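You operate a simulated robot arm through the tools that you are given. There is no shell and no other tool. Be economical: measure what you need, move in short steps, check, and stop when the job is done.

The job below is to be done with a simulated robot arm. You get a single attempt, and the scene is never put back.

Task
Put things in order on the top of the pine table. At the end: the red round glue brush stands where the orange vase stood; the small glass dish is on the yellow saucer; the orange vase stands where the small glass dish stood; the brown glass jar stands where the red round glue brush stood; whatever was shut is shut again. Leave all else as you found it, and nothing knocked over.

Only the result counts: the job must be done as asked and must still hold three seconds after the hand-in. Knocking over, shifting, dropping, spilling or breaking anything else fails it.

Robot
A 7-joint arm with a two-finger parallel gripper, fixed in place. Base frame: the origin is at the foot of the arm, x ahead of it, y to its left, z up; the work surface is at about z = 0. Lengths are in mm, angles in degrees, forces in N, time in s.
With the tool pointing down near the work surface it reaches from about 240 to 620 mm from the base axis. Its first joint turns from -66.0 to 66.0 degrees. Payload 2.6 kg.
The tool frame sits at the grasp point between the pads (the TCP): z along the fingers, y along the line on which they close. The tips reach 30 mm beyond it. The gripper opens to 94 mm. The fingers are 28 mm wide and 10 mm thick; the gripper's body (50 by 96 mm) begins 55 mm behind the TCP.
Orientation is that of the tool frame in the base frame, as [roll, pitch, yaw] about the fixed x, y, z axes, in that order (R = Rz(yaw) Ry(pitch) Rx(roll)). With the fingers straight down and closing along the base's y, the tool's x points along the base's -x, its y along +y and its z along -z.

Tools
- The arm moves only by the tool jog_arm. Its argument "plan" is text: rows parted by semicolons, each of 7 numbers parted by spaces: the closure in counts, from 0 (fully open) to 255 (shut), then the shift along the tool's x, y, z in m, then the turn, a rotation vector about the tool's x, y, z in degrees. In form: hand tx ty tz ax ay az; .... A call has 1 to 8 rows; each row shifts and turns the commanded pose from where the row before left it, along the tool's axes as they then stand. Each row takes 0.2 s and may step no farther than 50 mm and 8.6 degrees from the row before; otherwise, or with a gripper value out of range, the whole call is refused. A pose out of reach is approached as far as the arm can. The call stops where the force on the tool passes 40 N (or 10 N more than at its start, if that is more) or the arm is blocked; 0.2 s more then pass. The fingers move at their own pace (about 72 mm/s each) and stop on an object; they squeeze with about 27 N. The grip force told is the motor's: it shows also when the fingers shut on nothing. Time passes only in rows, and 0.2 s behind the last, so rows that do not move let the fingers close. It gives the time, the measured TCP pose, the force on the tool (base axes), the opening and the grip force at its end, in the units of the frame above (readings bear some noise), and new pictures: "show" is both (left out), scene, wrist or none.
- Cameras (640 x 400 px; columns grow to the right, rows downward): "scene" is fixed at [36.2, 436.8, 556.5]; the picture's right is [-0.74, -0.67, 0.00], its down [-0.42, 0.47, -0.78] and it looks along [0.52, -0.57, -0.63] (base axes); focal length 367 px, centre (320, 200). "wrist" rides on the gripper at [76, 14, -103] in the tool frame; the picture's right is [-0.18, 0.98, 0.00], its down [-0.75, -0.14, -0.64] and it looks along [-0.63, -0.12, 0.77] (tool axes); focal length 243 px, centre (320, 200). There is no depth. A picture from a camera that has moved, and an enlarged one, comes with that camera's place and axes in the base frame and with its lens.
- enlarge(camera, box): a new picture of the part [left, top, right, bottom] of that camera's present view, enlarged. It takes no simulated time.
- hand_in(): hands the job in; it is judged then, once.

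Go step by step. Nothing tells you positions but the pictures and the camera data: compare them with the known pose of the tool, close in by small moves and look again before you grip or let go. The budget is 120 turns and 200 pictures, counting those below and the enlarged ones. Unless the task says otherwise, let go and move clear before handing in, and close with one line.

The tools are called after "Request:" as name(argument=value, ...) on one line, values as JSON. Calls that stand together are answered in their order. jog_arm: Moves the arm, as the interface text tells. Its arguments: {"type":"object","properties":{"plan":{"type":"string"},"show":{"type":"string","enum":["both","scene","wrist","none"]}},"required":["plan"]} The other tools are called the same way: enlarge (camera, box) takes an enlarged picture of a part of a camera's view; hand_in () hands the job in.

At the start:

```text
clock: 0.0
eef_pos: [398.1, 240.7, 270.1]
ee_rot: [-180.0, 0.0, -179.9]
contact_force: [-0.4, 0.1, -0.2]
finger_gap: 93.7
finger_force: 0.1
```

scene: 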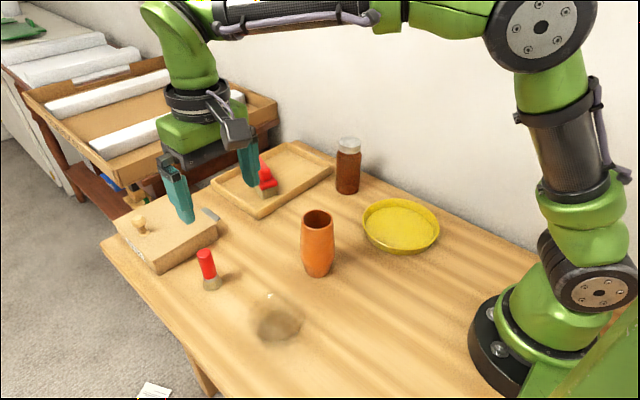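
wrist: 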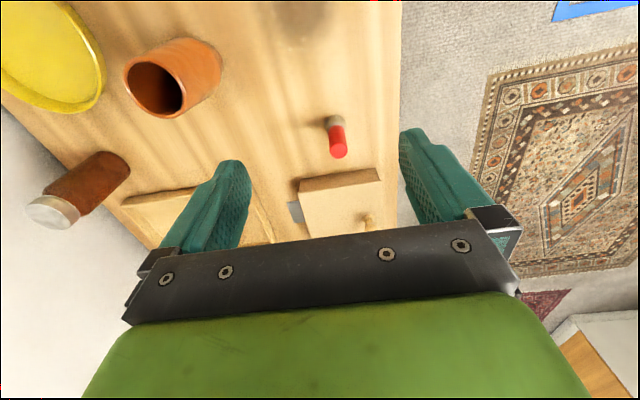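

I see the red standing brush near (473, 259), the dish near (327, 225), the vase near (353, 96), the jar near (476, -150) and the saucer near (297, -107). I'll look closer before moving.

Request:
enlarge(camera="scene", box=[180, 200, 360, 360])

Request:
enlarge(camera="scene", box=[290, 120, 450, 270])

Request:
enlarge(camera="scene", box=[100, 120, 340, 280])

```text
2.50 times, centred on (270, 280) of scene
camera zoom: at [36.2, 436.8, 556.5], right [-0.74, -0.67, 0.0], down [-0.42, 0.47, -0.78], along [0.52, -0.57, -0.63], focal length 918 px, centre (445, 0)
```

zoom: 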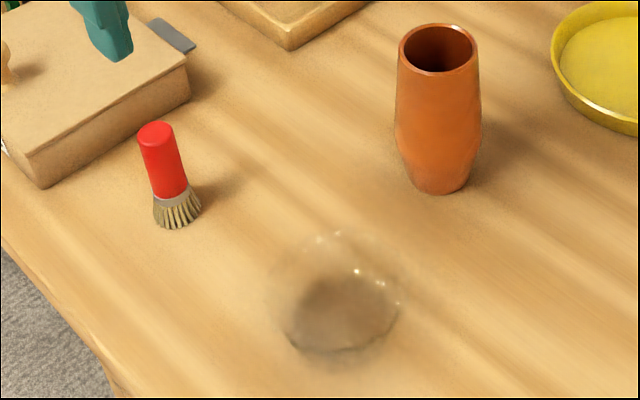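

```text
2.67 times, centred on (370, 195) of scene
camera zoom: at [36.2, 436.8, 556.5], right [-0.74, -0.67, 0.0], down [-0.42, 0.47, -0.78], along [0.52, -0.57, -0.63], focal length 979 px, centre (187, 213)
```

zoom: 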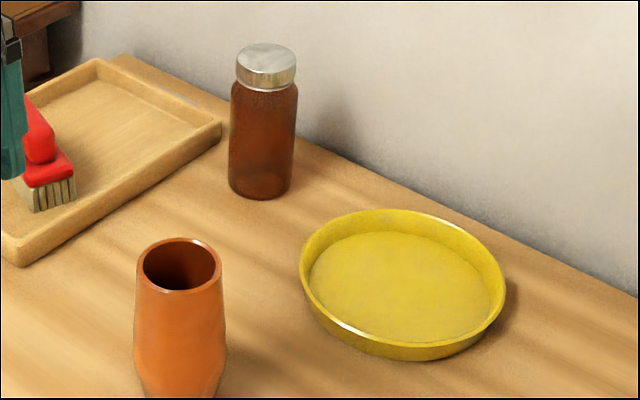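

```text
2.50 times, centred on (220, 200) of scene
camera zoom: at [36.2, 436.8, 556.5], right [-0.74, -0.67, 0.0], down [-0.42, 0.47, -0.78], along [0.52, -0.57, -0.63], focal length 918 px, centre (570, 200)
```

zoom: 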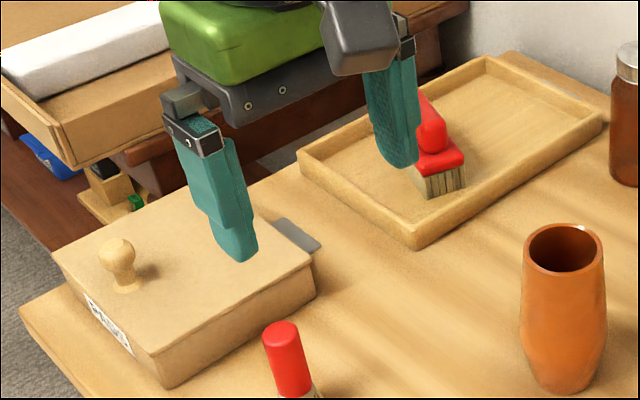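

The lidded jar, vase (~141 tall), and brush (~90 tall) are all graspable from above. The dish comes first, so I move back and lower to view it with the wrist camera.

Request:
jog_arm(plan="0 0.033 -0.005 0.023 0 0 0; 0 0.033 -0.005 0.023 0 0 0; 0 0.033 -0.005 0.023 0 0 0; 0 0 0 0 0 0 0")

```text
clock: 1.0
eef_pos: [302.0, 227.4, 200.0]
ee_rot: [180.0, 0.0, 179.9]
contact_force: [0.4, 0.5, -0.6]
finger_gap: 94.0
finger_force: 0.1
camera wrist: at [225.3, 242.5, 302.6], right [0.18, 0.98, 0.0], down [0.75, -0.14, 0.64], along [0.63, -0.12, -0.77], focal length 243 px, centre (320, 200)
```

scene: 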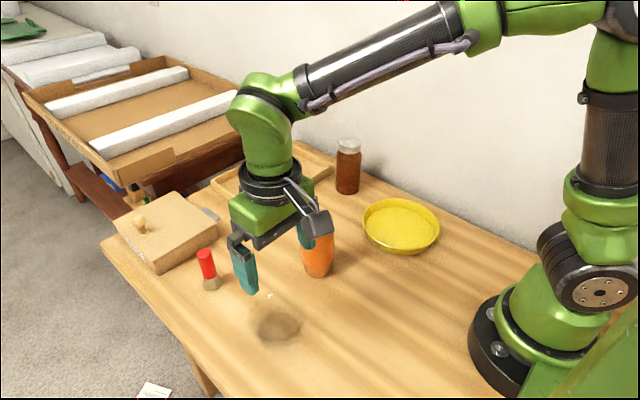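
wrist: 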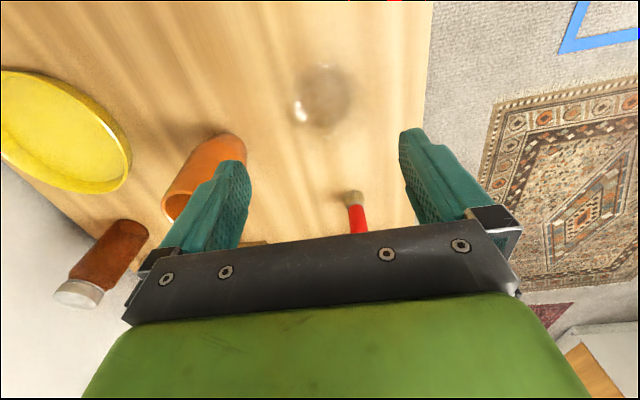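

Request:
enlarge(camera="wrist", box=[260, 40, 400, 150])

Request:
enlarge(camera="scene", box=[230, 270, 330, 360])

```text
3.64 times, centred on (330, 95) of wrist
camera zoom: at [225.3, 242.5, 302.6], right [0.18, 0.98, 0.0], down [0.75, -0.14, 0.64], along [0.63, -0.12, -0.77], focal length 882 px, centre (284, 582)
```

zoom: 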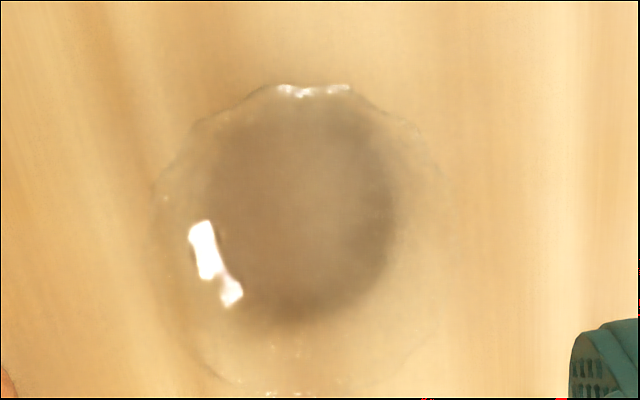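

```text
4.44 times, centred on (280, 315) of scene
camera zoom: at [36.1, 436.8, 556.5], right [-0.74, -0.67, 0.0], down [-0.42, 0.47, -0.78], along [0.52, -0.57, -0.63], focal length 1632 px, centre (498, -311)
```

zoom: 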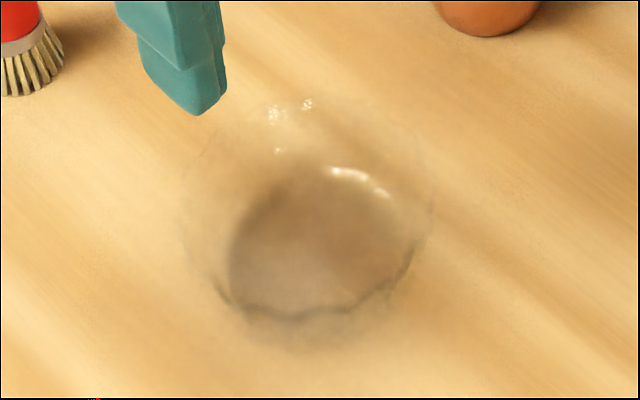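

The dish looks like a scalloped bowl about 88 mm across and 35–40 mm tall, centred near (317, 229). I'll lower to just above it to judge the fit between the fingers.

Request:
jog_arm(plan="0 -0.005 0.001 0.035 0 0 0; 0 -0.005 0.001 0.035 0 0 0; 0 -0.005 0.000 0.03 0 0 0; 0 0 0 0 0 0 0")

Request:
enlarge(camera="wrist", box=[210, 40, 430, 180])

Request:
enlarge(camera="scene", box=[220, 250, 340, 360])

```text
clock: 2.0
eef_pos: [314.4, 227.3, 99.9]
ee_rot: [-180.0, 0.0, 179.9]
contact_force: [-0.3, 0.1, -0.4]
finger_gap: 94.2
finger_force: 0.0
camera wrist: at [239.2, 241.7, 203.4], right [0.18, 0.98, 0.0], down [0.75, -0.14, 0.64], along [0.63, -0.12, -0.77], focal length 243 px, centre (320, 200)
```

scene: 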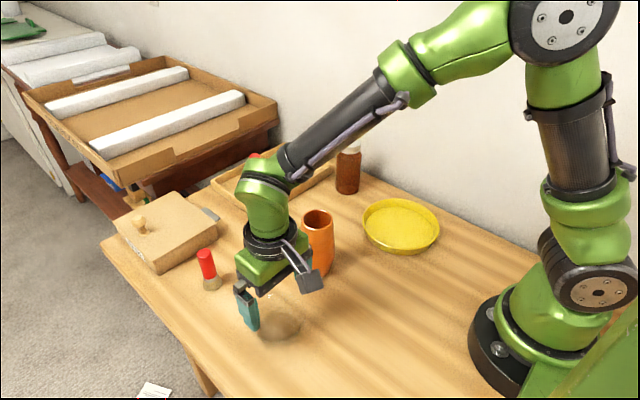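
wrist: 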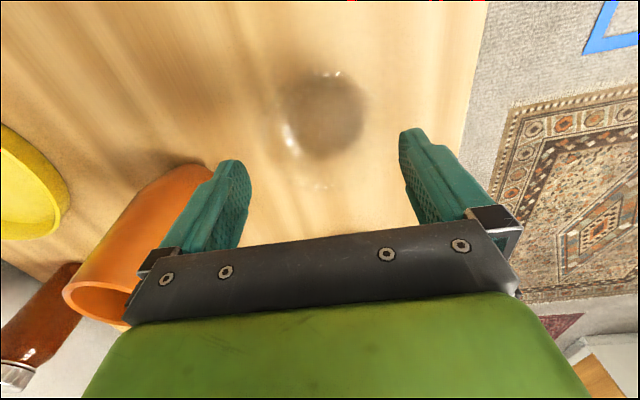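

```text
2.86 times, centred on (320, 110) of wrist
camera zoom: at [239.2, 241.7, 203.4], right [0.18, 0.98, 0.0], down [0.75, -0.14, 0.64], along [0.63, -0.12, -0.77], focal length 693 px, centre (320, 457)
```

zoom: 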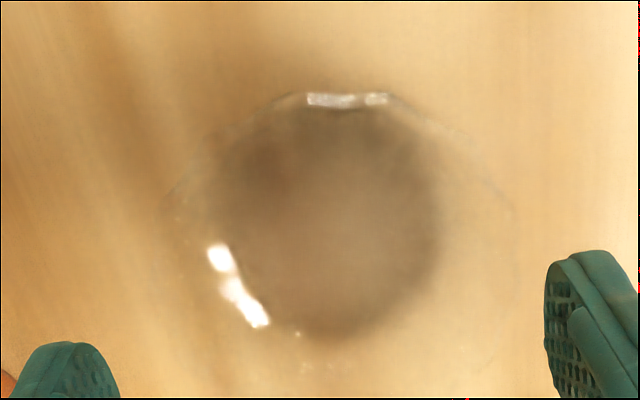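

```text
3.64 times, centred on (280, 305) of scene
camera zoom: at [36.2, 436.8, 556.5], right [-0.74, -0.67, 0.0], down [-0.42, 0.47, -0.78], along [0.52, -0.57, -0.63], focal length 1335 px, centre (466, -182)
```

zoom: 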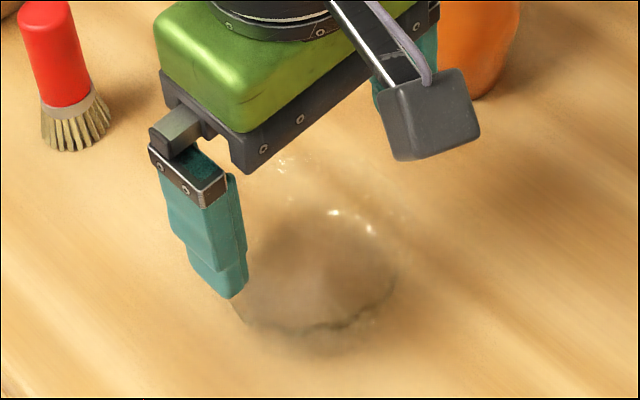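

Triangulating the rim gives centre about (318, 233), diameter about 84 mm and rim height about 37 mm, so it fits the opening. I'll shift to centre and lower a little, then check.

Request:
jog_arm(plan="0 -0.0035 0.0055 0 0 0 0; 0 0 0 0.02 0 0 0; 0 0 0 0 0 0 0", show="none")

Request:
enlarge(camera="wrist", box=[210, 40, 430, 180])

```text
clock: 2.8
eef_pos: [316.1, 232.8, 80.5]
ee_rot: [180.0, 0.1, -179.9]
contact_force: [-0.2, -0.6, -0.1]
finger_gap: 94.2
finger_force: 0.0
```

```text
2.86 times, centred on (320, 110) of wrist
camera zoom: at [241.8, 247.5, 183.7], right [0.18, 0.98, 0.0], down [0.75, -0.14, 0.64], along [0.63, -0.12, -0.77], focal length 693 px, centre (320, 457)
```

zoom: 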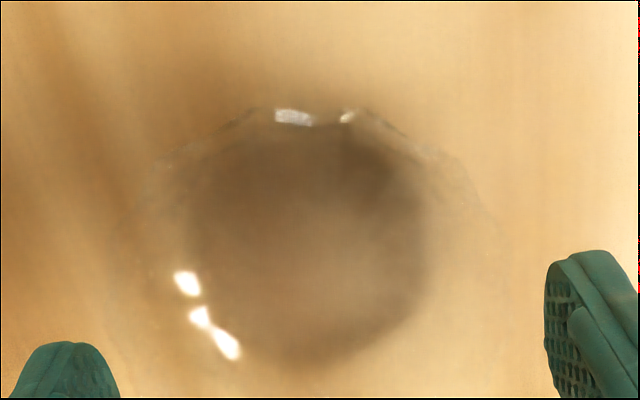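

The dish sits slightly left of the finger midline, so I'll shift 2 mm and descend around it.

Request:
jog_arm(plan="0 -0.001 -0.0018 0 0 0 0; 0 0 0 0.014 0 0 0; 0 0 0 0.008 0 0 0; 0 0 0 0.008 0 0 0; 0 0 0 0.008 0 0 0; 0 0 0 0 0 0 0")

Request:
enlarge(camera="wrist", box=[190, 40, 450, 200])

Request:
enlarge(camera="scene", box=[220, 250, 340, 360])

```text
clock: 4.2
eef_pos: [318.4, 232.2, 39.9]
ee_rot: [180.0, 0.0, 179.9]
contact_force: [-0.3, 0.4, -0.5]
finger_gap: 93.9
finger_force: 0.1
camera wrist: at [241.8, 246.8, 143.6], right [0.18, 0.98, 0.0], down [0.75, -0.14, 0.64], along [0.63, -0.12, -0.77], focal length 243 px, centre (320, 200)
```

scene: 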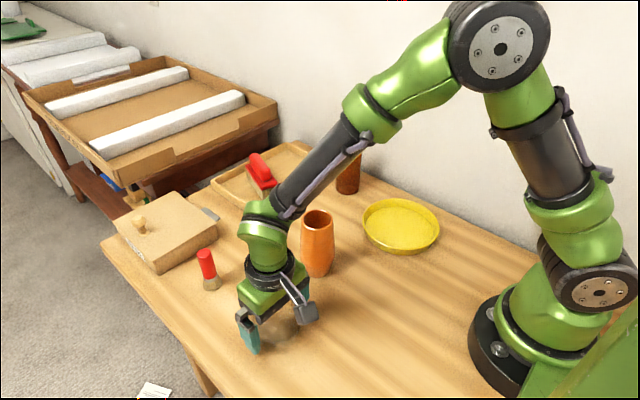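
wrist: 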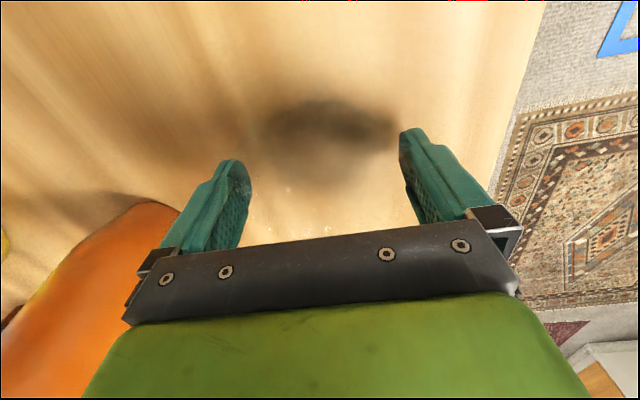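

```text
2.46 times, centred on (320, 120) of wrist
camera zoom: at [241.8, 246.8, 143.6], right [0.18, 0.98, 0.0], down [0.75, -0.14, 0.64], along [0.63, -0.12, -0.77], focal length 597 px, centre (320, 397)
```

zoom: 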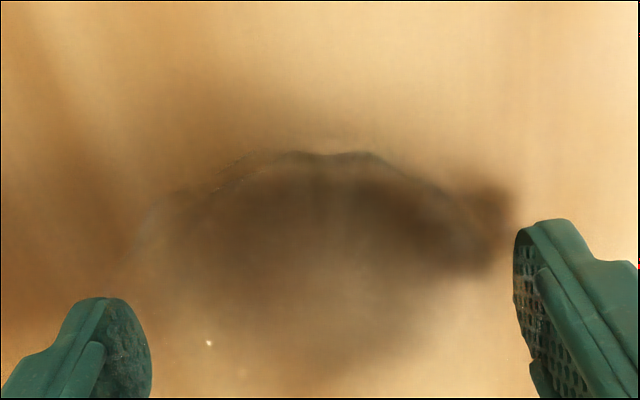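

```text
3.64 times, centred on (280, 305) of scene
camera zoom: at [36.2, 436.8, 556.5], right [-0.74, -0.67, 0.0], down [-0.42, 0.47, -0.78], along [0.52, -0.57, -0.63], focal length 1335 px, centre (466, -182)
```

zoom: 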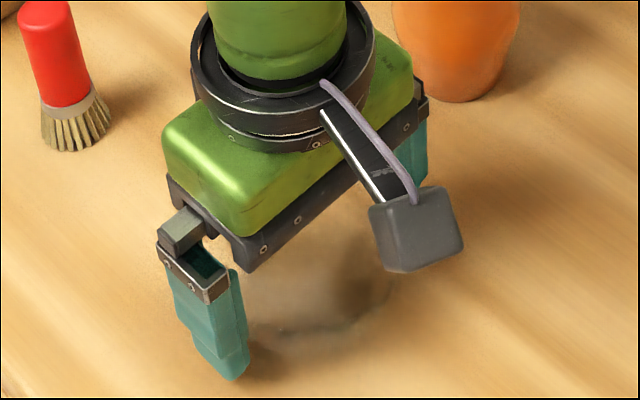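

No contact on the way down; now close on the dish.

Request:
jog_arm(plan="40 0 0 0 0 0 0; 40 0 0 0 0 0 0; 60 0 0 0 0 0 0; 60 0 0 0 0 0 0", show="none")

```text
clock: 5.2
eef_pos: [317.9, 233.1, 41.1]
ee_rot: [-179.9, -0.1, -180.0]
contact_force: [-0.1, 0.4, 0.1]
finger_gap: 92.9
finger_force: 26.9
```

The fingers stopped at 92.9 mm, so the dish is wider than I reckoned but held. I'll lift a little and check.

Request:
jog_arm(plan="90 0 0 0 0 0 0; 90 0 0 -0.01 0 0 0; 90 0 0 -0.02 0 0 0; 90 0 0 -0.03 0 0 0; 90 0 0 0 0 0 0")

Request:
enlarge(camera="scene", box=[220, 230, 340, 340])

```text
clock: 6.4
eef_pos: [318.3, 233.4, 101.4]
ee_rot: [-179.9, -0.1, 180.0]
contact_force: [-0.4, -0.4, 0.2]
finger_gap: 60.8
finger_force: 0.1
camera wrist: at [242.8, 247.0, 204.9], right [0.18, 0.98, 0.0], down [0.75, -0.14, 0.64], along [0.63, -0.12, -0.77], focal length 243 px, centre (320, 200)
```

scene: 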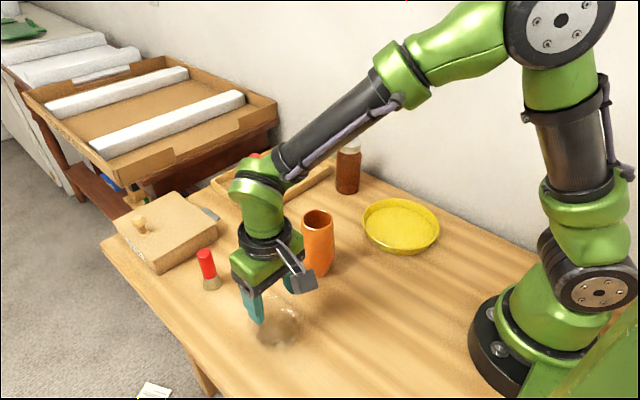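
wrist: 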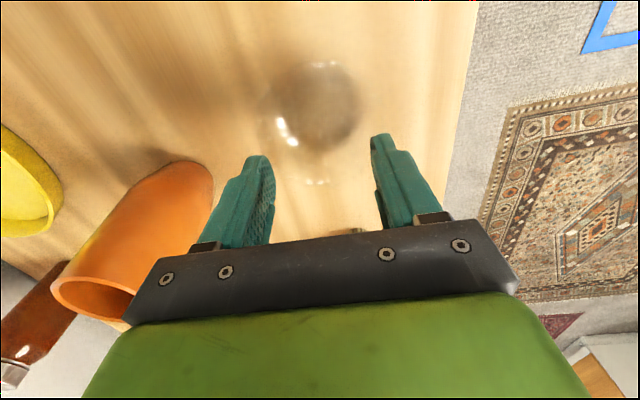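

```text
3.64 times, centred on (280, 285) of scene
camera zoom: at [36.2, 436.8, 556.5], right [-0.74, -0.67, 0.0], down [-0.42, 0.47, -0.78], along [0.52, -0.57, -0.63], focal length 1335 px, centre (466, -109)
```

zoom: 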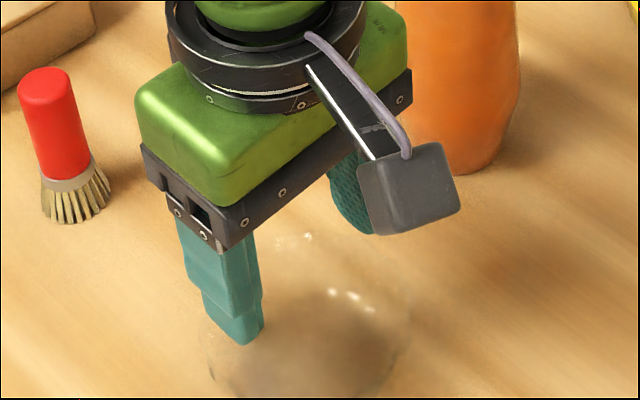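

The dish slipped out and stayed on the table. I'll look closely at where it is now and at its shape.

Request:
jog_arm(plan="0 0.03 0 -0.03 0 0 0; 0 0.03 0 -0.03 0 0 0; 0 0 0 0 0 0 0", show="none")

Request:
enlarge(camera="wrist", box=[250, 70, 390, 190])

Request:
enlarge(camera="scene", box=[230, 275, 330, 365])

```text
clock: 7.2
eef_pos: [258.3, 229.7, 162.3]
ee_rot: [180.0, 0.0, 179.9]
contact_force: [-0.2, 0.4, 0.3]
finger_gap: 94.2
finger_force: 0.1
```

```text
3.33 times, centred on (320, 130) of wrist
camera zoom: at [182.6, 245.1, 265.3], right [0.18, 0.98, 0.0], down [0.75, -0.14, 0.64], along [0.63, -0.12, -0.77], focal length 809 px, centre (320, 433)
```

zoom: 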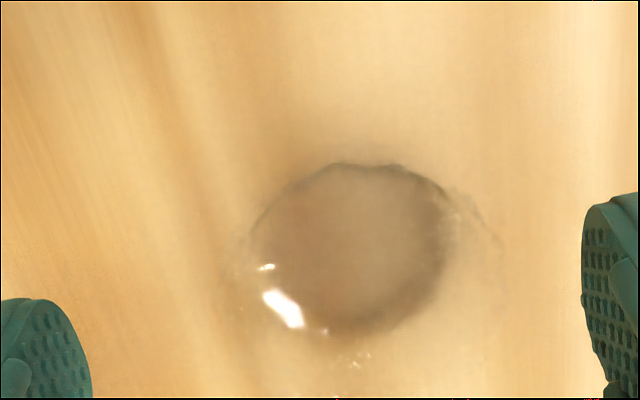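

```text
4.44 times, centred on (280, 320) of scene
camera zoom: at [36.1, 436.8, 556.5], right [-0.74, -0.67, 0.0], down [-0.42, 0.47, -0.78], along [0.52, -0.57, -0.63], focal length 1632 px, centre (498, -333)
```

zoom: 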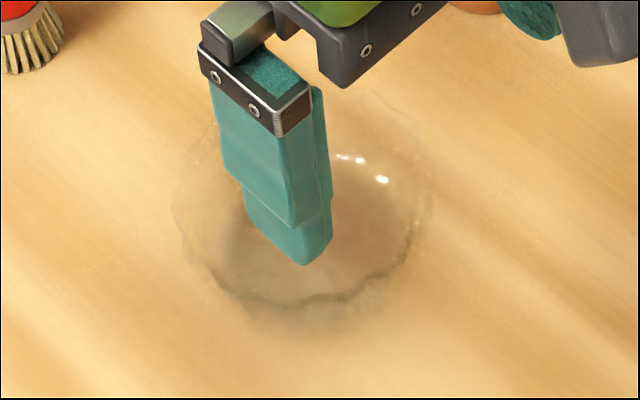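

The grip on the rim did not hold, so I need its real profile. I'll tilt the hand for a low side view of the dish.

Request:
jog_arm(plan="0 0.018 0 0.03 0 0 0; 0 0 0 0.015 0 -8.5 0; 0 0 0 0 0 -8.5 0; 0 0 0 0 0 -8.5 0; 0 0 0 0 0 0 0")

Request:
enlarge(camera="wrist", box=[240, 60, 400, 180])

```text
clock: 8.4
eef_pos: [241.8, 230.5, 117.8]
ee_rot: [-180.0, 25.6, -179.9]
contact_force: [0.8, -0.6, 0.5]
finger_gap: 93.8
finger_force: 0.2
camera wrist: at [129.0, 245.0, 178.1], right [0.16, 0.98, 0.08], down [0.4, -0.14, 0.9], along [0.9, -0.12, -0.42], focal length 243 px, centre (320, 200)
```

scene: 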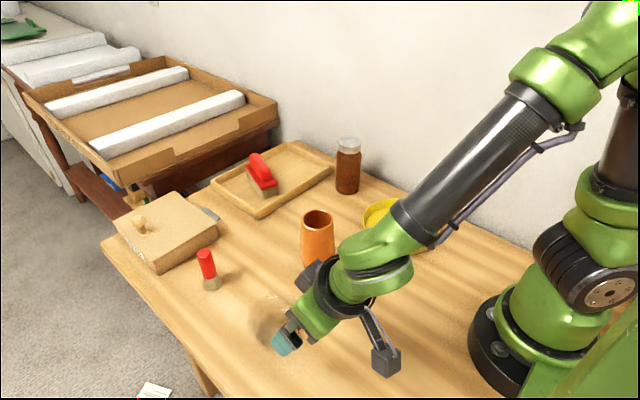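
wrist: 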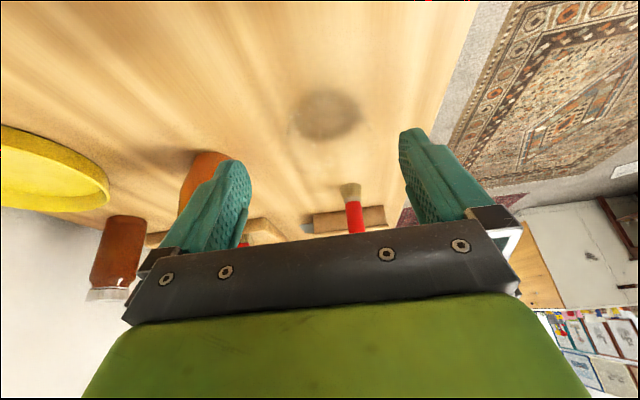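

```text
3.33 times, centred on (320, 120) of wrist
camera zoom: at [129.0, 245.0, 178.1], right [0.16, 0.98, 0.08], down [0.4, -0.14, 0.9], along [0.9, -0.12, -0.42], focal length 809 px, centre (320, 467)
```

zoom: 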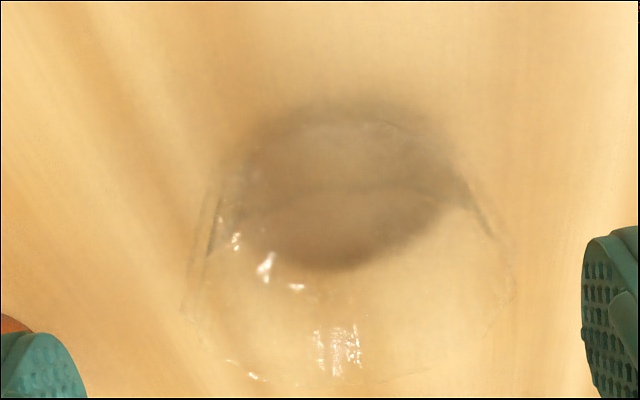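

The side view shows a flared bowl: rim about 94 mm across, base about 70 mm, 38 mm high, centre about (317, 234). It is too wide to straddle, so I'll pinch the +y wall with one finger inside, tilted 15° to match the wall's slope.

Request:
jog_arm(plan="136 0 0 -0.03 0 8.5 0; 136 0 0 -0.03 0 8.5 0; 136 0 0 -0.03 0 8.6 0; 136 -0.048 0.025 0 0 0 0; 136 -0.048 0.024 0.03 0 0 0; 136 0 0 0.03 7.5 0 0; 136 0 0 0 7.5 0 0; 136 0 0 0 0 0 0")

Request:
enlarge(camera="wrist", box=[200, 40, 420, 190])

```text
refused: row 4 steps farther than a row can; nothing moved
```

```text
2.67 times, centred on (310, 115) of wrist
camera zoom: at [129.0, 245.0, 178.1], right [0.16, 0.98, 0.08], down [0.4, -0.14, 0.9], along [0.9, -0.12, -0.42], focal length 647 px, centre (347, 427)
```

zoom: 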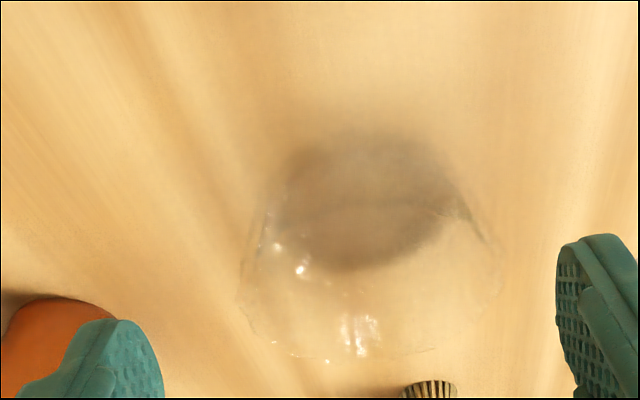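

The row was too long; I'll shorten the steps.

Request:
jog_arm(plan="136 0 0 -0.03 0 8.5 0; 136 0 0 -0.03 0 8.5 0; 136 0 0 -0.03 0 8.5 0; 136 -0.035 0.017 0 0 0 0; 136 -0.034 0.017 0.025 0 0 0; 136 -0.033 0.015 0.025 0 0 0; 136 0 0 0.01 7.5 0 0; 136 0 0 0 7.5 0 0")

Request:
enlarge(camera="wrist", box=[200, 40, 420, 190])

```text
clock: 10.2
eef_pos: [317.9, 282.6, 142.0]
ee_rot: [-164.9, 0.1, -179.9]
contact_force: [0.1, 0.0, -1.0]
finger_gap: 44.1
finger_force: 0.0
camera wrist: at [241.8, 322.5, 237.6], right [0.18, 0.95, -0.26], down [0.75, 0.03, 0.66], along [0.63, -0.31, -0.71], focal length 243 px, centre (320, 200)
```

scene: 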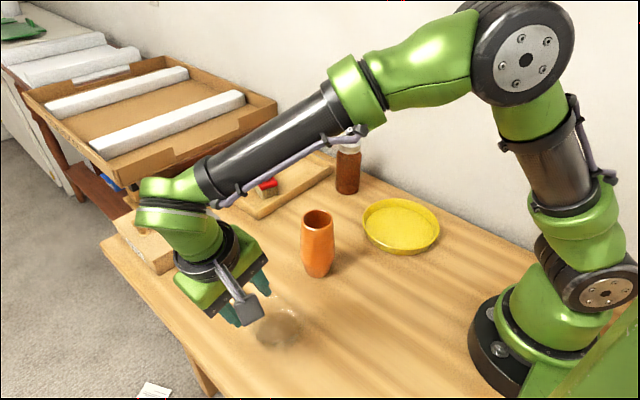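
wrist: 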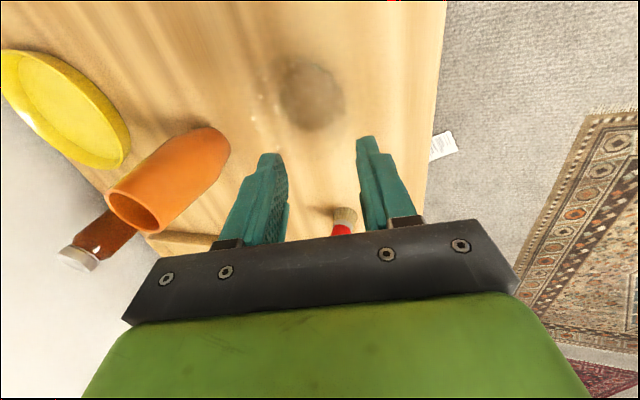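

```text
2.67 times, centred on (310, 115) of wrist
camera zoom: at [241.8, 322.5, 237.6], right [0.18, 0.95, -0.26], down [0.75, 0.03, 0.66], along [0.63, -0.31, -0.71], focal length 647 px, centre (347, 427)
```

zoom: 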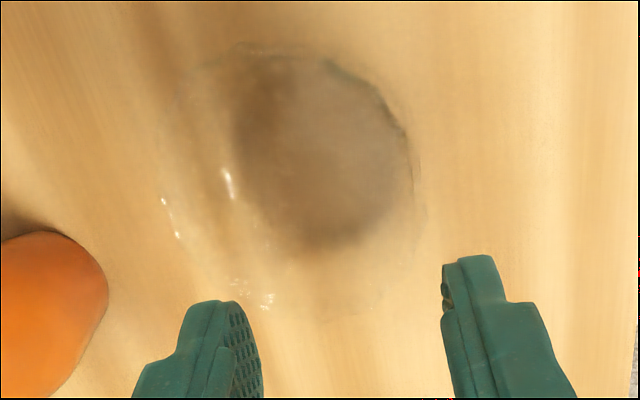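

The rim's +y edge is at about y = 280, matching the estimate. I'll descend vertically so one finger goes inside and the other outside the wall.

Request:
jog_arm(plan="136 0 0.0066 0.0277 0 0 0; 136 0 0.0066 0.0277 0 0 0; 136 0 0.0047 0.0197 0 0 0; 136 0 0.0042 0.0173 0 0 0; 136 0 0 0 0 0 0")

Request:
enlarge(camera="wrist", box=[200, 40, 420, 190])

Request:
enlarge(camera="scene", box=[210, 260, 330, 360])

```text
clock: 11.4
eef_pos: [317.1, 277.0, 45.9]
ee_rot: [-165.0, 0.0, -180.0]
contact_force: [-0.3, 0.6, 1.1]
finger_gap: 43.7
finger_force: 0.1
camera wrist: at [241.6, 317.5, 141.9], right [0.18, 0.95, -0.25], down [0.75, 0.03, 0.66], along [0.63, -0.31, -0.71], focal length 243 px, centre (320, 200)
```

scene: 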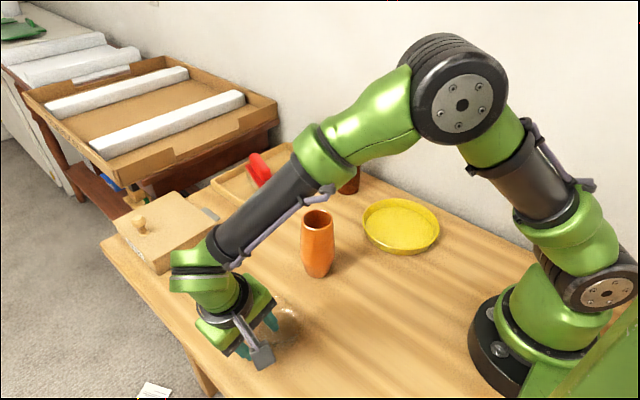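
wrist: 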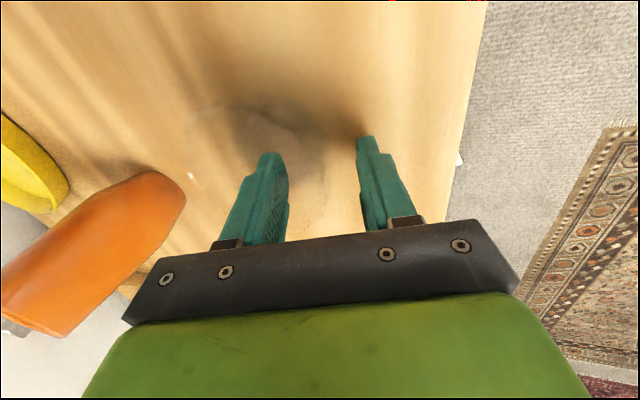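

```text
2.67 times, centred on (310, 115) of wrist
camera zoom: at [241.6, 317.5, 141.9], right [0.18, 0.95, -0.25], down [0.75, 0.03, 0.66], along [0.63, -0.31, -0.71], focal length 647 px, centre (347, 427)
```

zoom: 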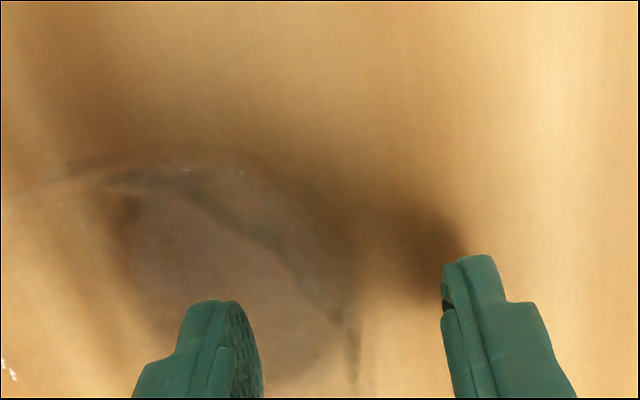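

```text
4.00 times, centred on (270, 310) of scene
camera zoom: at [36.2, 436.8, 556.5], right [-0.74, -0.67, 0.0], down [-0.42, 0.47, -0.78], along [0.52, -0.57, -0.63], focal length 1468 px, centre (520, -240)
```

zoom: 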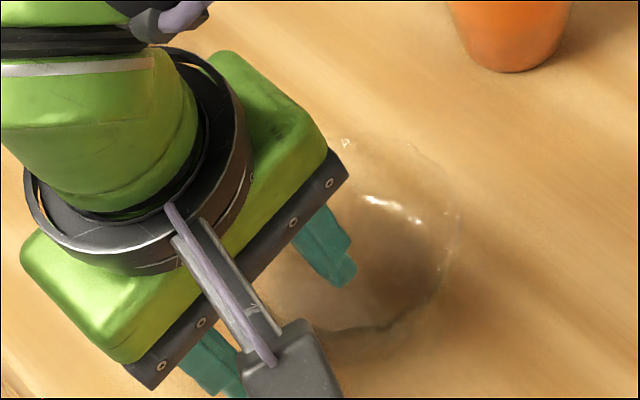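

The wall is between the fingers, near the midline. Close and then lift slightly.

Request:
jog_arm(plan="200 0 0 0 0 0 0; 255 0 0 0 0 0 0; 255 0 0 0 0 0 0; 255 0 0 0 0 0 0")

Request:
enlarge(camera="scene", box=[210, 260, 330, 360])

```text
clock: 12.4
eef_pos: [317.3, 276.5, 45.6]
ee_rot: [-165.0, 0.0, -180.0]
contact_force: [0.8, -0.8, 0.4]
finger_gap: 7.9
finger_force: 26.9
camera wrist: at [241.6, 317.5, 142.2], right [0.18, 0.95, -0.25], down [0.75, 0.03, 0.66], along [0.63, -0.31, -0.71], focal length 243 px, centre (320, 200)
```

scene: 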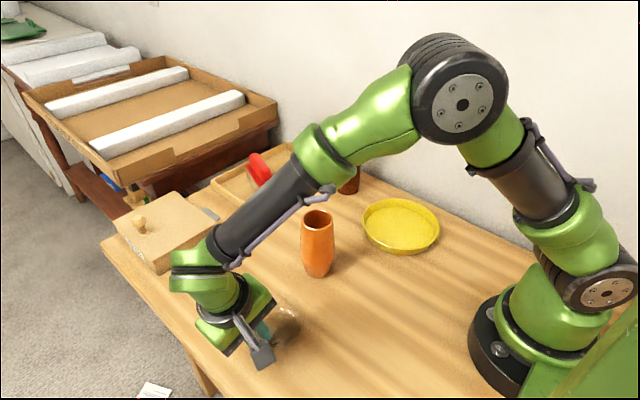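
wrist: 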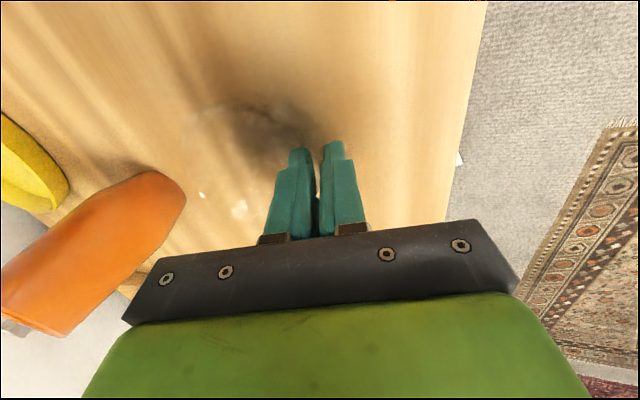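

```text
4.00 times, centred on (270, 310) of scene
camera zoom: at [36.2, 436.8, 556.5], right [-0.74, -0.67, 0.0], down [-0.42, 0.47, -0.78], along [0.52, -0.57, -0.63], focal length 1468 px, centre (520, -240)
```

zoom: 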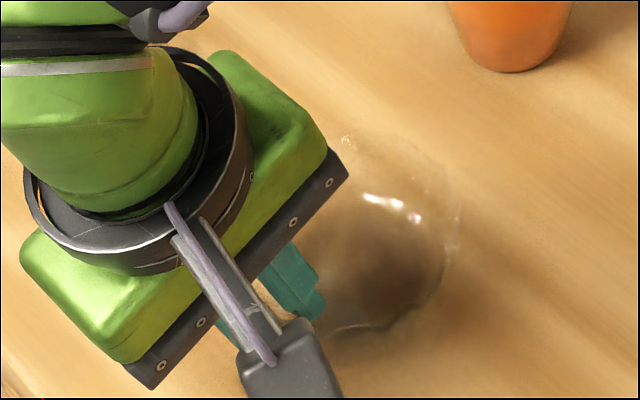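

Held at 7.9 mm. Lift straight up gently and check.

Request:
jog_arm(plan="255 0 -0.0013 -0.0048 0 0 0; 255 0 -0.0026 -0.0097 0 0 0; 255 0 -0.0039 -0.0145 0 0 0; 255 0 -0.0052 -0.0193 0 0 0; 255 0 0 0 0 0 0")

Request:
enlarge(camera="scene", box=[210, 240, 330, 340])

```text
clock: 13.6
eef_pos: [315.5, 277.9, 97.0]
ee_rot: [-165.1, 0.0, -180.0]
contact_force: [0.3, -0.3, -2.1]
finger_gap: 8.1
finger_force: 27.0
camera wrist: at [239.8, 317.7, 191.9], right [0.18, 0.95, -0.25], down [0.75, 0.03, 0.66], along [0.63, -0.31, -0.71], focal length 243 px, centre (320, 200)
```

scene: 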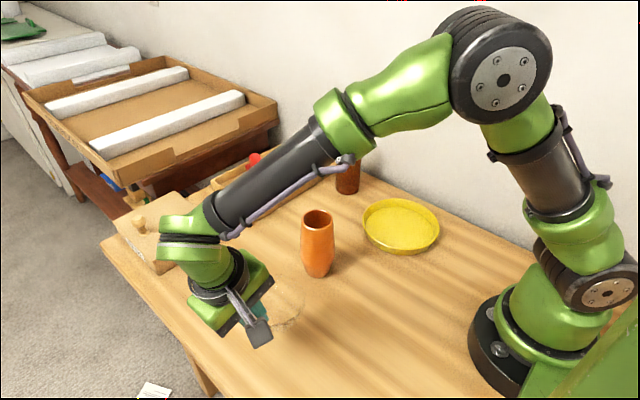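
wrist: 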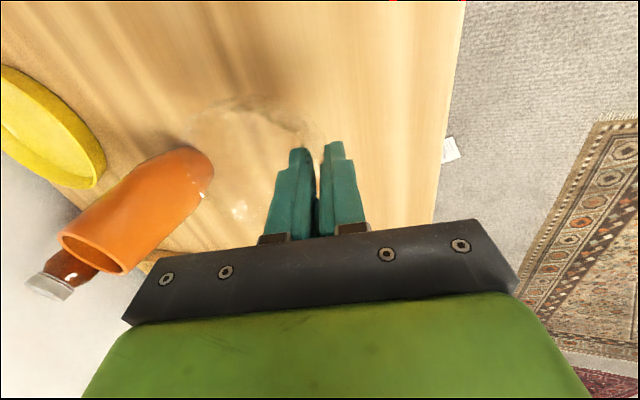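

```text
4.00 times, centred on (270, 290) of scene
camera zoom: at [36.2, 436.8, 556.5], right [-0.74, -0.67, 0.0], down [-0.42, 0.47, -0.78], along [0.52, -0.57, -0.63], focal length 1468 px, centre (520, -160)
```

zoom: 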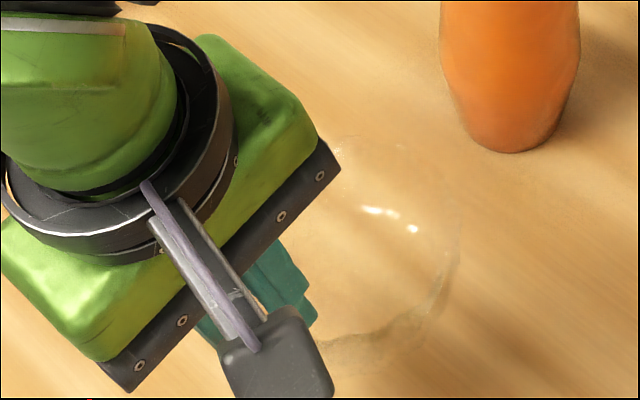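

The dish is firmly held. I'll raise it above the vase height and carry it toward the saucer.

Request:
jog_arm(plan="255 0 -0.0104 -0.0386 0 0 0; 255 0 -0.0104 -0.0386 0 0 0; 255 0 -0.0104 -0.0386 0 0 0; 255 0.002 -0.0386 0.0104 0 0 0; 255 0.004 -0.0386 0.0104 0 0 0; 255 0.004 -0.0386 0.0104 0 0 0; 255 0.004 -0.0386 0.0104 0 0 0; 255 0.004 -0.0386 0.0104 0 0 0")

```text
clock: 15.4
eef_pos: [299.1, 76.3, 216.4]
ee_rot: [-165.0, 0.1, -179.8]
contact_force: [-0.1, 0.3, -1.7]
finger_gap: 8.1
finger_force: 26.6
camera wrist: at [223.5, 115.9, 313.0], right [0.18, 0.95, -0.25], down [0.75, 0.03, 0.66], along [0.63, -0.31, -0.71], focal length 243 px, centre (320, 200)
```

scene: 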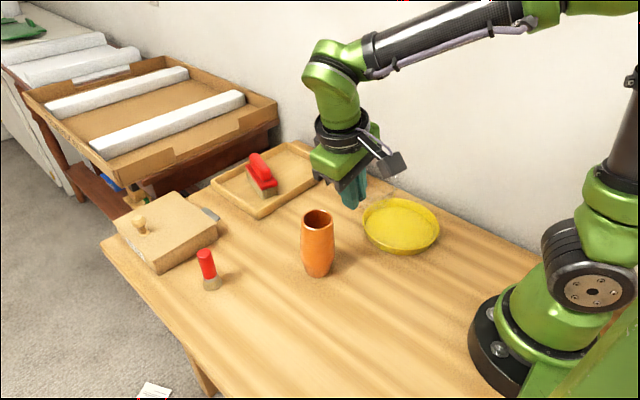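
wrist: 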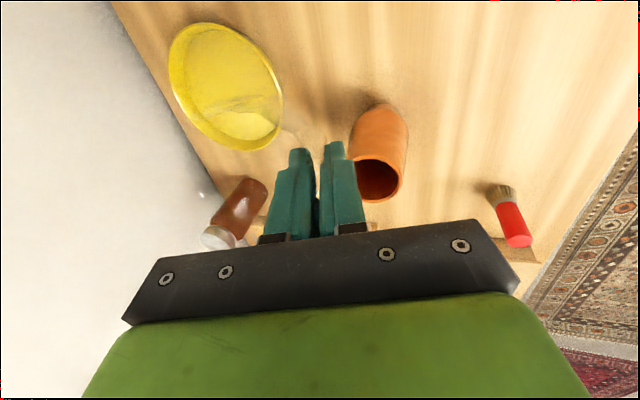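

Request:
jog_arm(plan="255 0.0015 -0.0444 0.0119 0 0 0; 255 0.0015 -0.0444 0.0119 0 0 0; 255 0.001 -0.0444 0.0119 0 0 0; 255 0 0.0104 0.0386 0 0 0; 255 0 0.0104 0.0386 0 0 0; 255 0 0 0 0 0 0")

Request:
enlarge(camera="scene", box=[330, 130, 470, 260])

Request:
enlarge(camera="wrist", box=[180, 10, 400, 180])

```text
clock: 16.8
eef_pos: [294.8, -58.3, 136.0]
ee_rot: [-165.1, 0.0, -179.9]
contact_force: [0.0, 0.4, -2.0]
finger_gap: 8.3
finger_force: 26.6
camera wrist: at [218.5, -17.0, 231.9], right [0.18, 0.95, -0.25], down [0.75, 0.03, 0.66], along [0.63, -0.31, -0.71], focal length 243 px, centre (320, 200)
```

scene: 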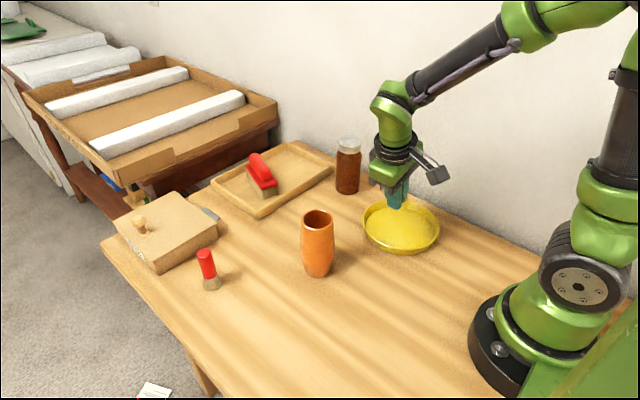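
wrist: 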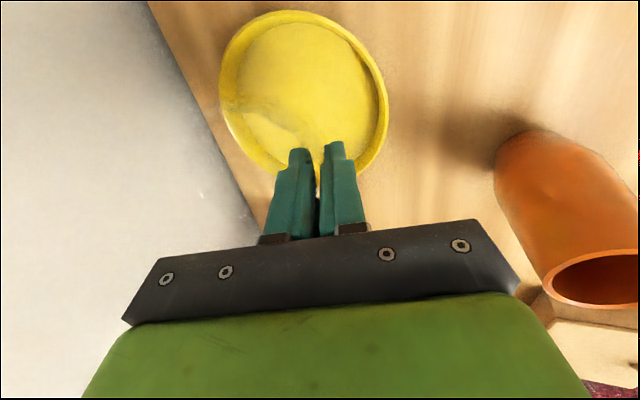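

```text
3.08 times, centred on (400, 195) of scene
camera zoom: at [36.2, 436.8, 556.5], right [-0.74, -0.67, 0.0], down [-0.42, 0.47, -0.78], along [0.52, -0.57, -0.63], focal length 1130 px, centre (74, 215)
```

zoom: 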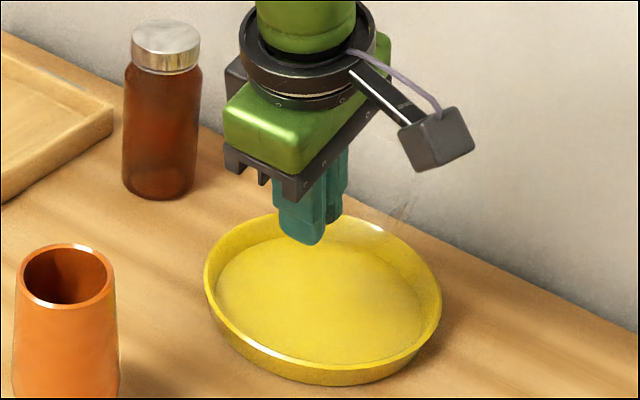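

```text
2.35 times, centred on (290, 95) of wrist
camera zoom: at [218.5, -17.0, 231.9], right [0.18, 0.95, -0.25], down [0.75, 0.03, 0.66], along [0.63, -0.31, -0.71], focal length 571 px, centre (391, 447)
```

zoom: 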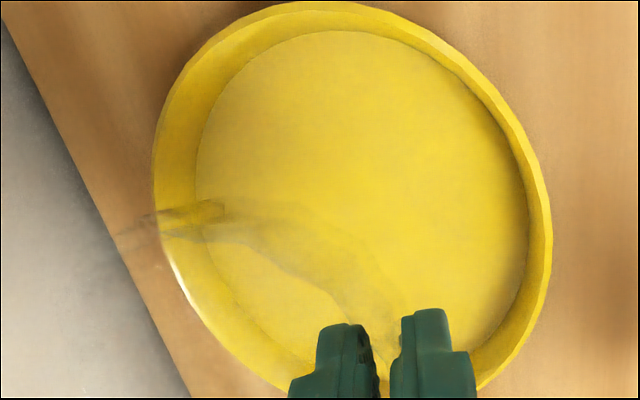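

The dish is above the saucer (centre about (291, -104)). I'll adjust slightly and lower in stages.

Request:
jog_arm(plan="255 0.0035 -0.0039 0.001 0 0 0; 255 0 0.0104 0.0386 0 0 0; 255 0 0.0078 0.029 0 0 0; 255 0 0.001 0.0039 0 0 0; 255 0 0 0 0 0 0")

Request:
enlarge(camera="scene", box=[330, 150, 470, 270])

Request:
enlarge(camera="wrist", box=[180, 10, 400, 180])

```text
clock: 18.0
eef_pos: [289.8, -63.4, 61.9]
ee_rot: [-165.0, 0.0, 180.0]
contact_force: [0.1, 0.4, -1.7]
finger_gap: 8.1
finger_force: 26.9
camera wrist: at [215.1, -22.9, 157.6], right [0.18, 0.95, -0.25], down [0.75, 0.03, 0.66], along [0.63, -0.31, -0.71], focal length 243 px, centre (320, 200)
```

scene: 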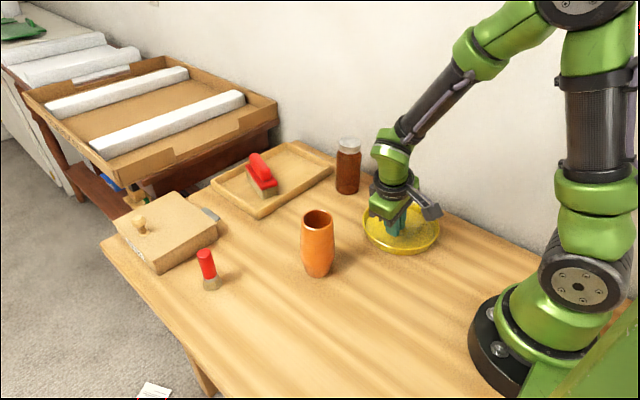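
wrist: 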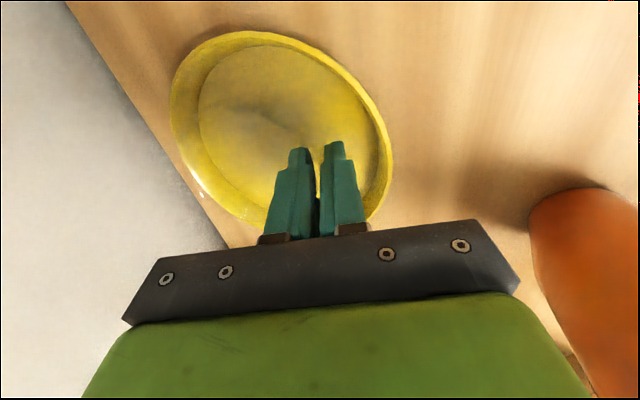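

```text
3.33 times, centred on (400, 210) of scene
camera zoom: at [36.2, 436.8, 556.5], right [-0.74, -0.67, 0.0], down [-0.42, 0.47, -0.78], along [0.52, -0.57, -0.63], focal length 1224 px, centre (53, 167)
```

zoom: 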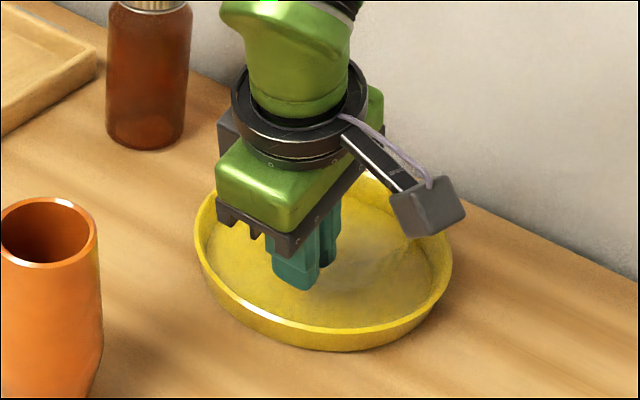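

```text
2.35 times, centred on (290, 95) of wrist
camera zoom: at [215.1, -22.9, 157.6], right [0.18, 0.95, -0.25], down [0.75, 0.03, 0.66], along [0.63, -0.31, -0.71], focal length 571 px, centre (391, 447)
```

zoom: 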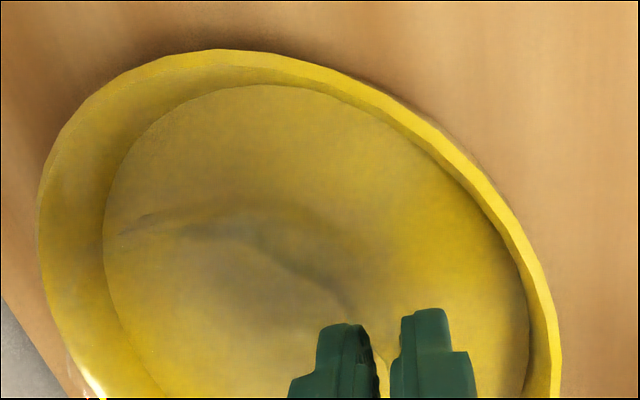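

A circle fit gives the saucer's floor centre as (302, -109) with radius 72, so I'll shift 11 mm in x and 3 mm in y, then lower to near contact.

Request:
jog_arm(plan="255 -0.011 -0.0029 0.0008 0 0 0; 255 0 0 0 0 0 0; 255 0 0.001 0.0039 0 0 0; 255 0 0.001 0.0039 0 0 0; 255 0 0.0005 0.0019 0 0 0; 255 0 0 0 0 0 0", show="none")

```text
clock: 19.4
eef_pos: [302.8, -67.0, 53.0]
ee_rot: [-165.0, 0.0, -179.9]
contact_force: [0.2, -0.5, -1.8]
finger_gap: 8.5
finger_force: 26.8
```

Request:
jog_arm(plan="255 0 0.0005 0.0019 0 0 0; 255 0 0 0 0 0 0", show="none")

```text
clock: 20.0
eef_pos: [302.6, -67.7, 51.2]
ee_rot: [-165.1, 0.1, 180.0]
contact_force: [-1.7, 2.1, 21.9]
finger_gap: 8.7
finger_force: 27.6
```

Contact was felt, so the dish is on the saucer floor. I'll ease up half a millimetre and open a little.

Request:
jog_arm(plan="255 0 -0.0001 -0.0007 0 0 0; 225 0 0 0 0 0 0; 205 0 0 0 0 0 0; 195 0 0 0 0 0 0; 195 0 0 0 0 0 0")

Request:
enlarge(camera="wrist", box=[180, 10, 400, 180])

Request:
enlarge(camera="scene", box=[330, 150, 470, 270])

```text
clock: 21.2
eef_pos: [301.0, -67.3, 50.6]
ee_rot: [-165.0, 0.1, -180.0]
contact_force: [-0.6, -0.4, -0.3]
finger_gap: 22.1
finger_force: 0.1
camera wrist: at [225.8, -26.8, 147.4], right [0.18, 0.95, -0.25], down [0.75, 0.03, 0.66], along [0.63, -0.31, -0.71], focal length 243 px, centre (320, 200)
```

scene: 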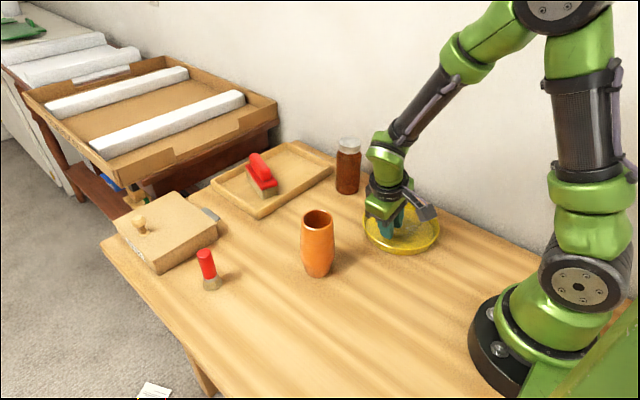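
wrist: 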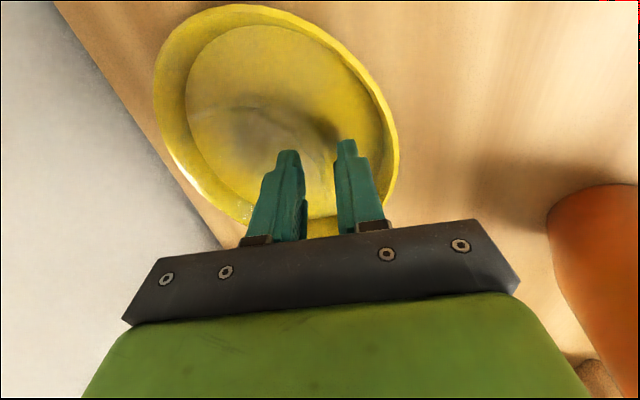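

```text
2.35 times, centred on (290, 95) of wrist
camera zoom: at [225.8, -26.8, 147.4], right [0.18, 0.95, -0.25], down [0.75, 0.03, 0.66], along [0.63, -0.31, -0.71], focal length 571 px, centre (391, 447)
```

zoom: 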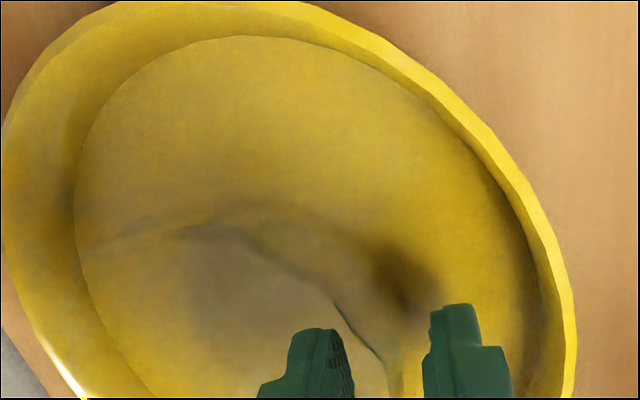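

```text
3.33 times, centred on (400, 210) of scene
camera zoom: at [36.2, 436.8, 556.5], right [-0.74, -0.67, 0.0], down [-0.42, 0.47, -0.78], along [0.52, -0.57, -0.63], focal length 1224 px, centre (53, 167)
```

zoom: 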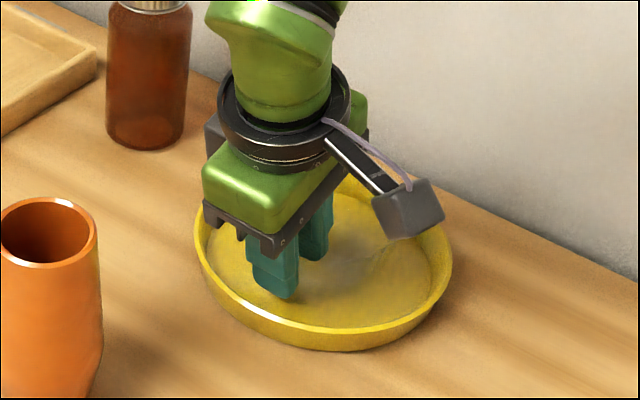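

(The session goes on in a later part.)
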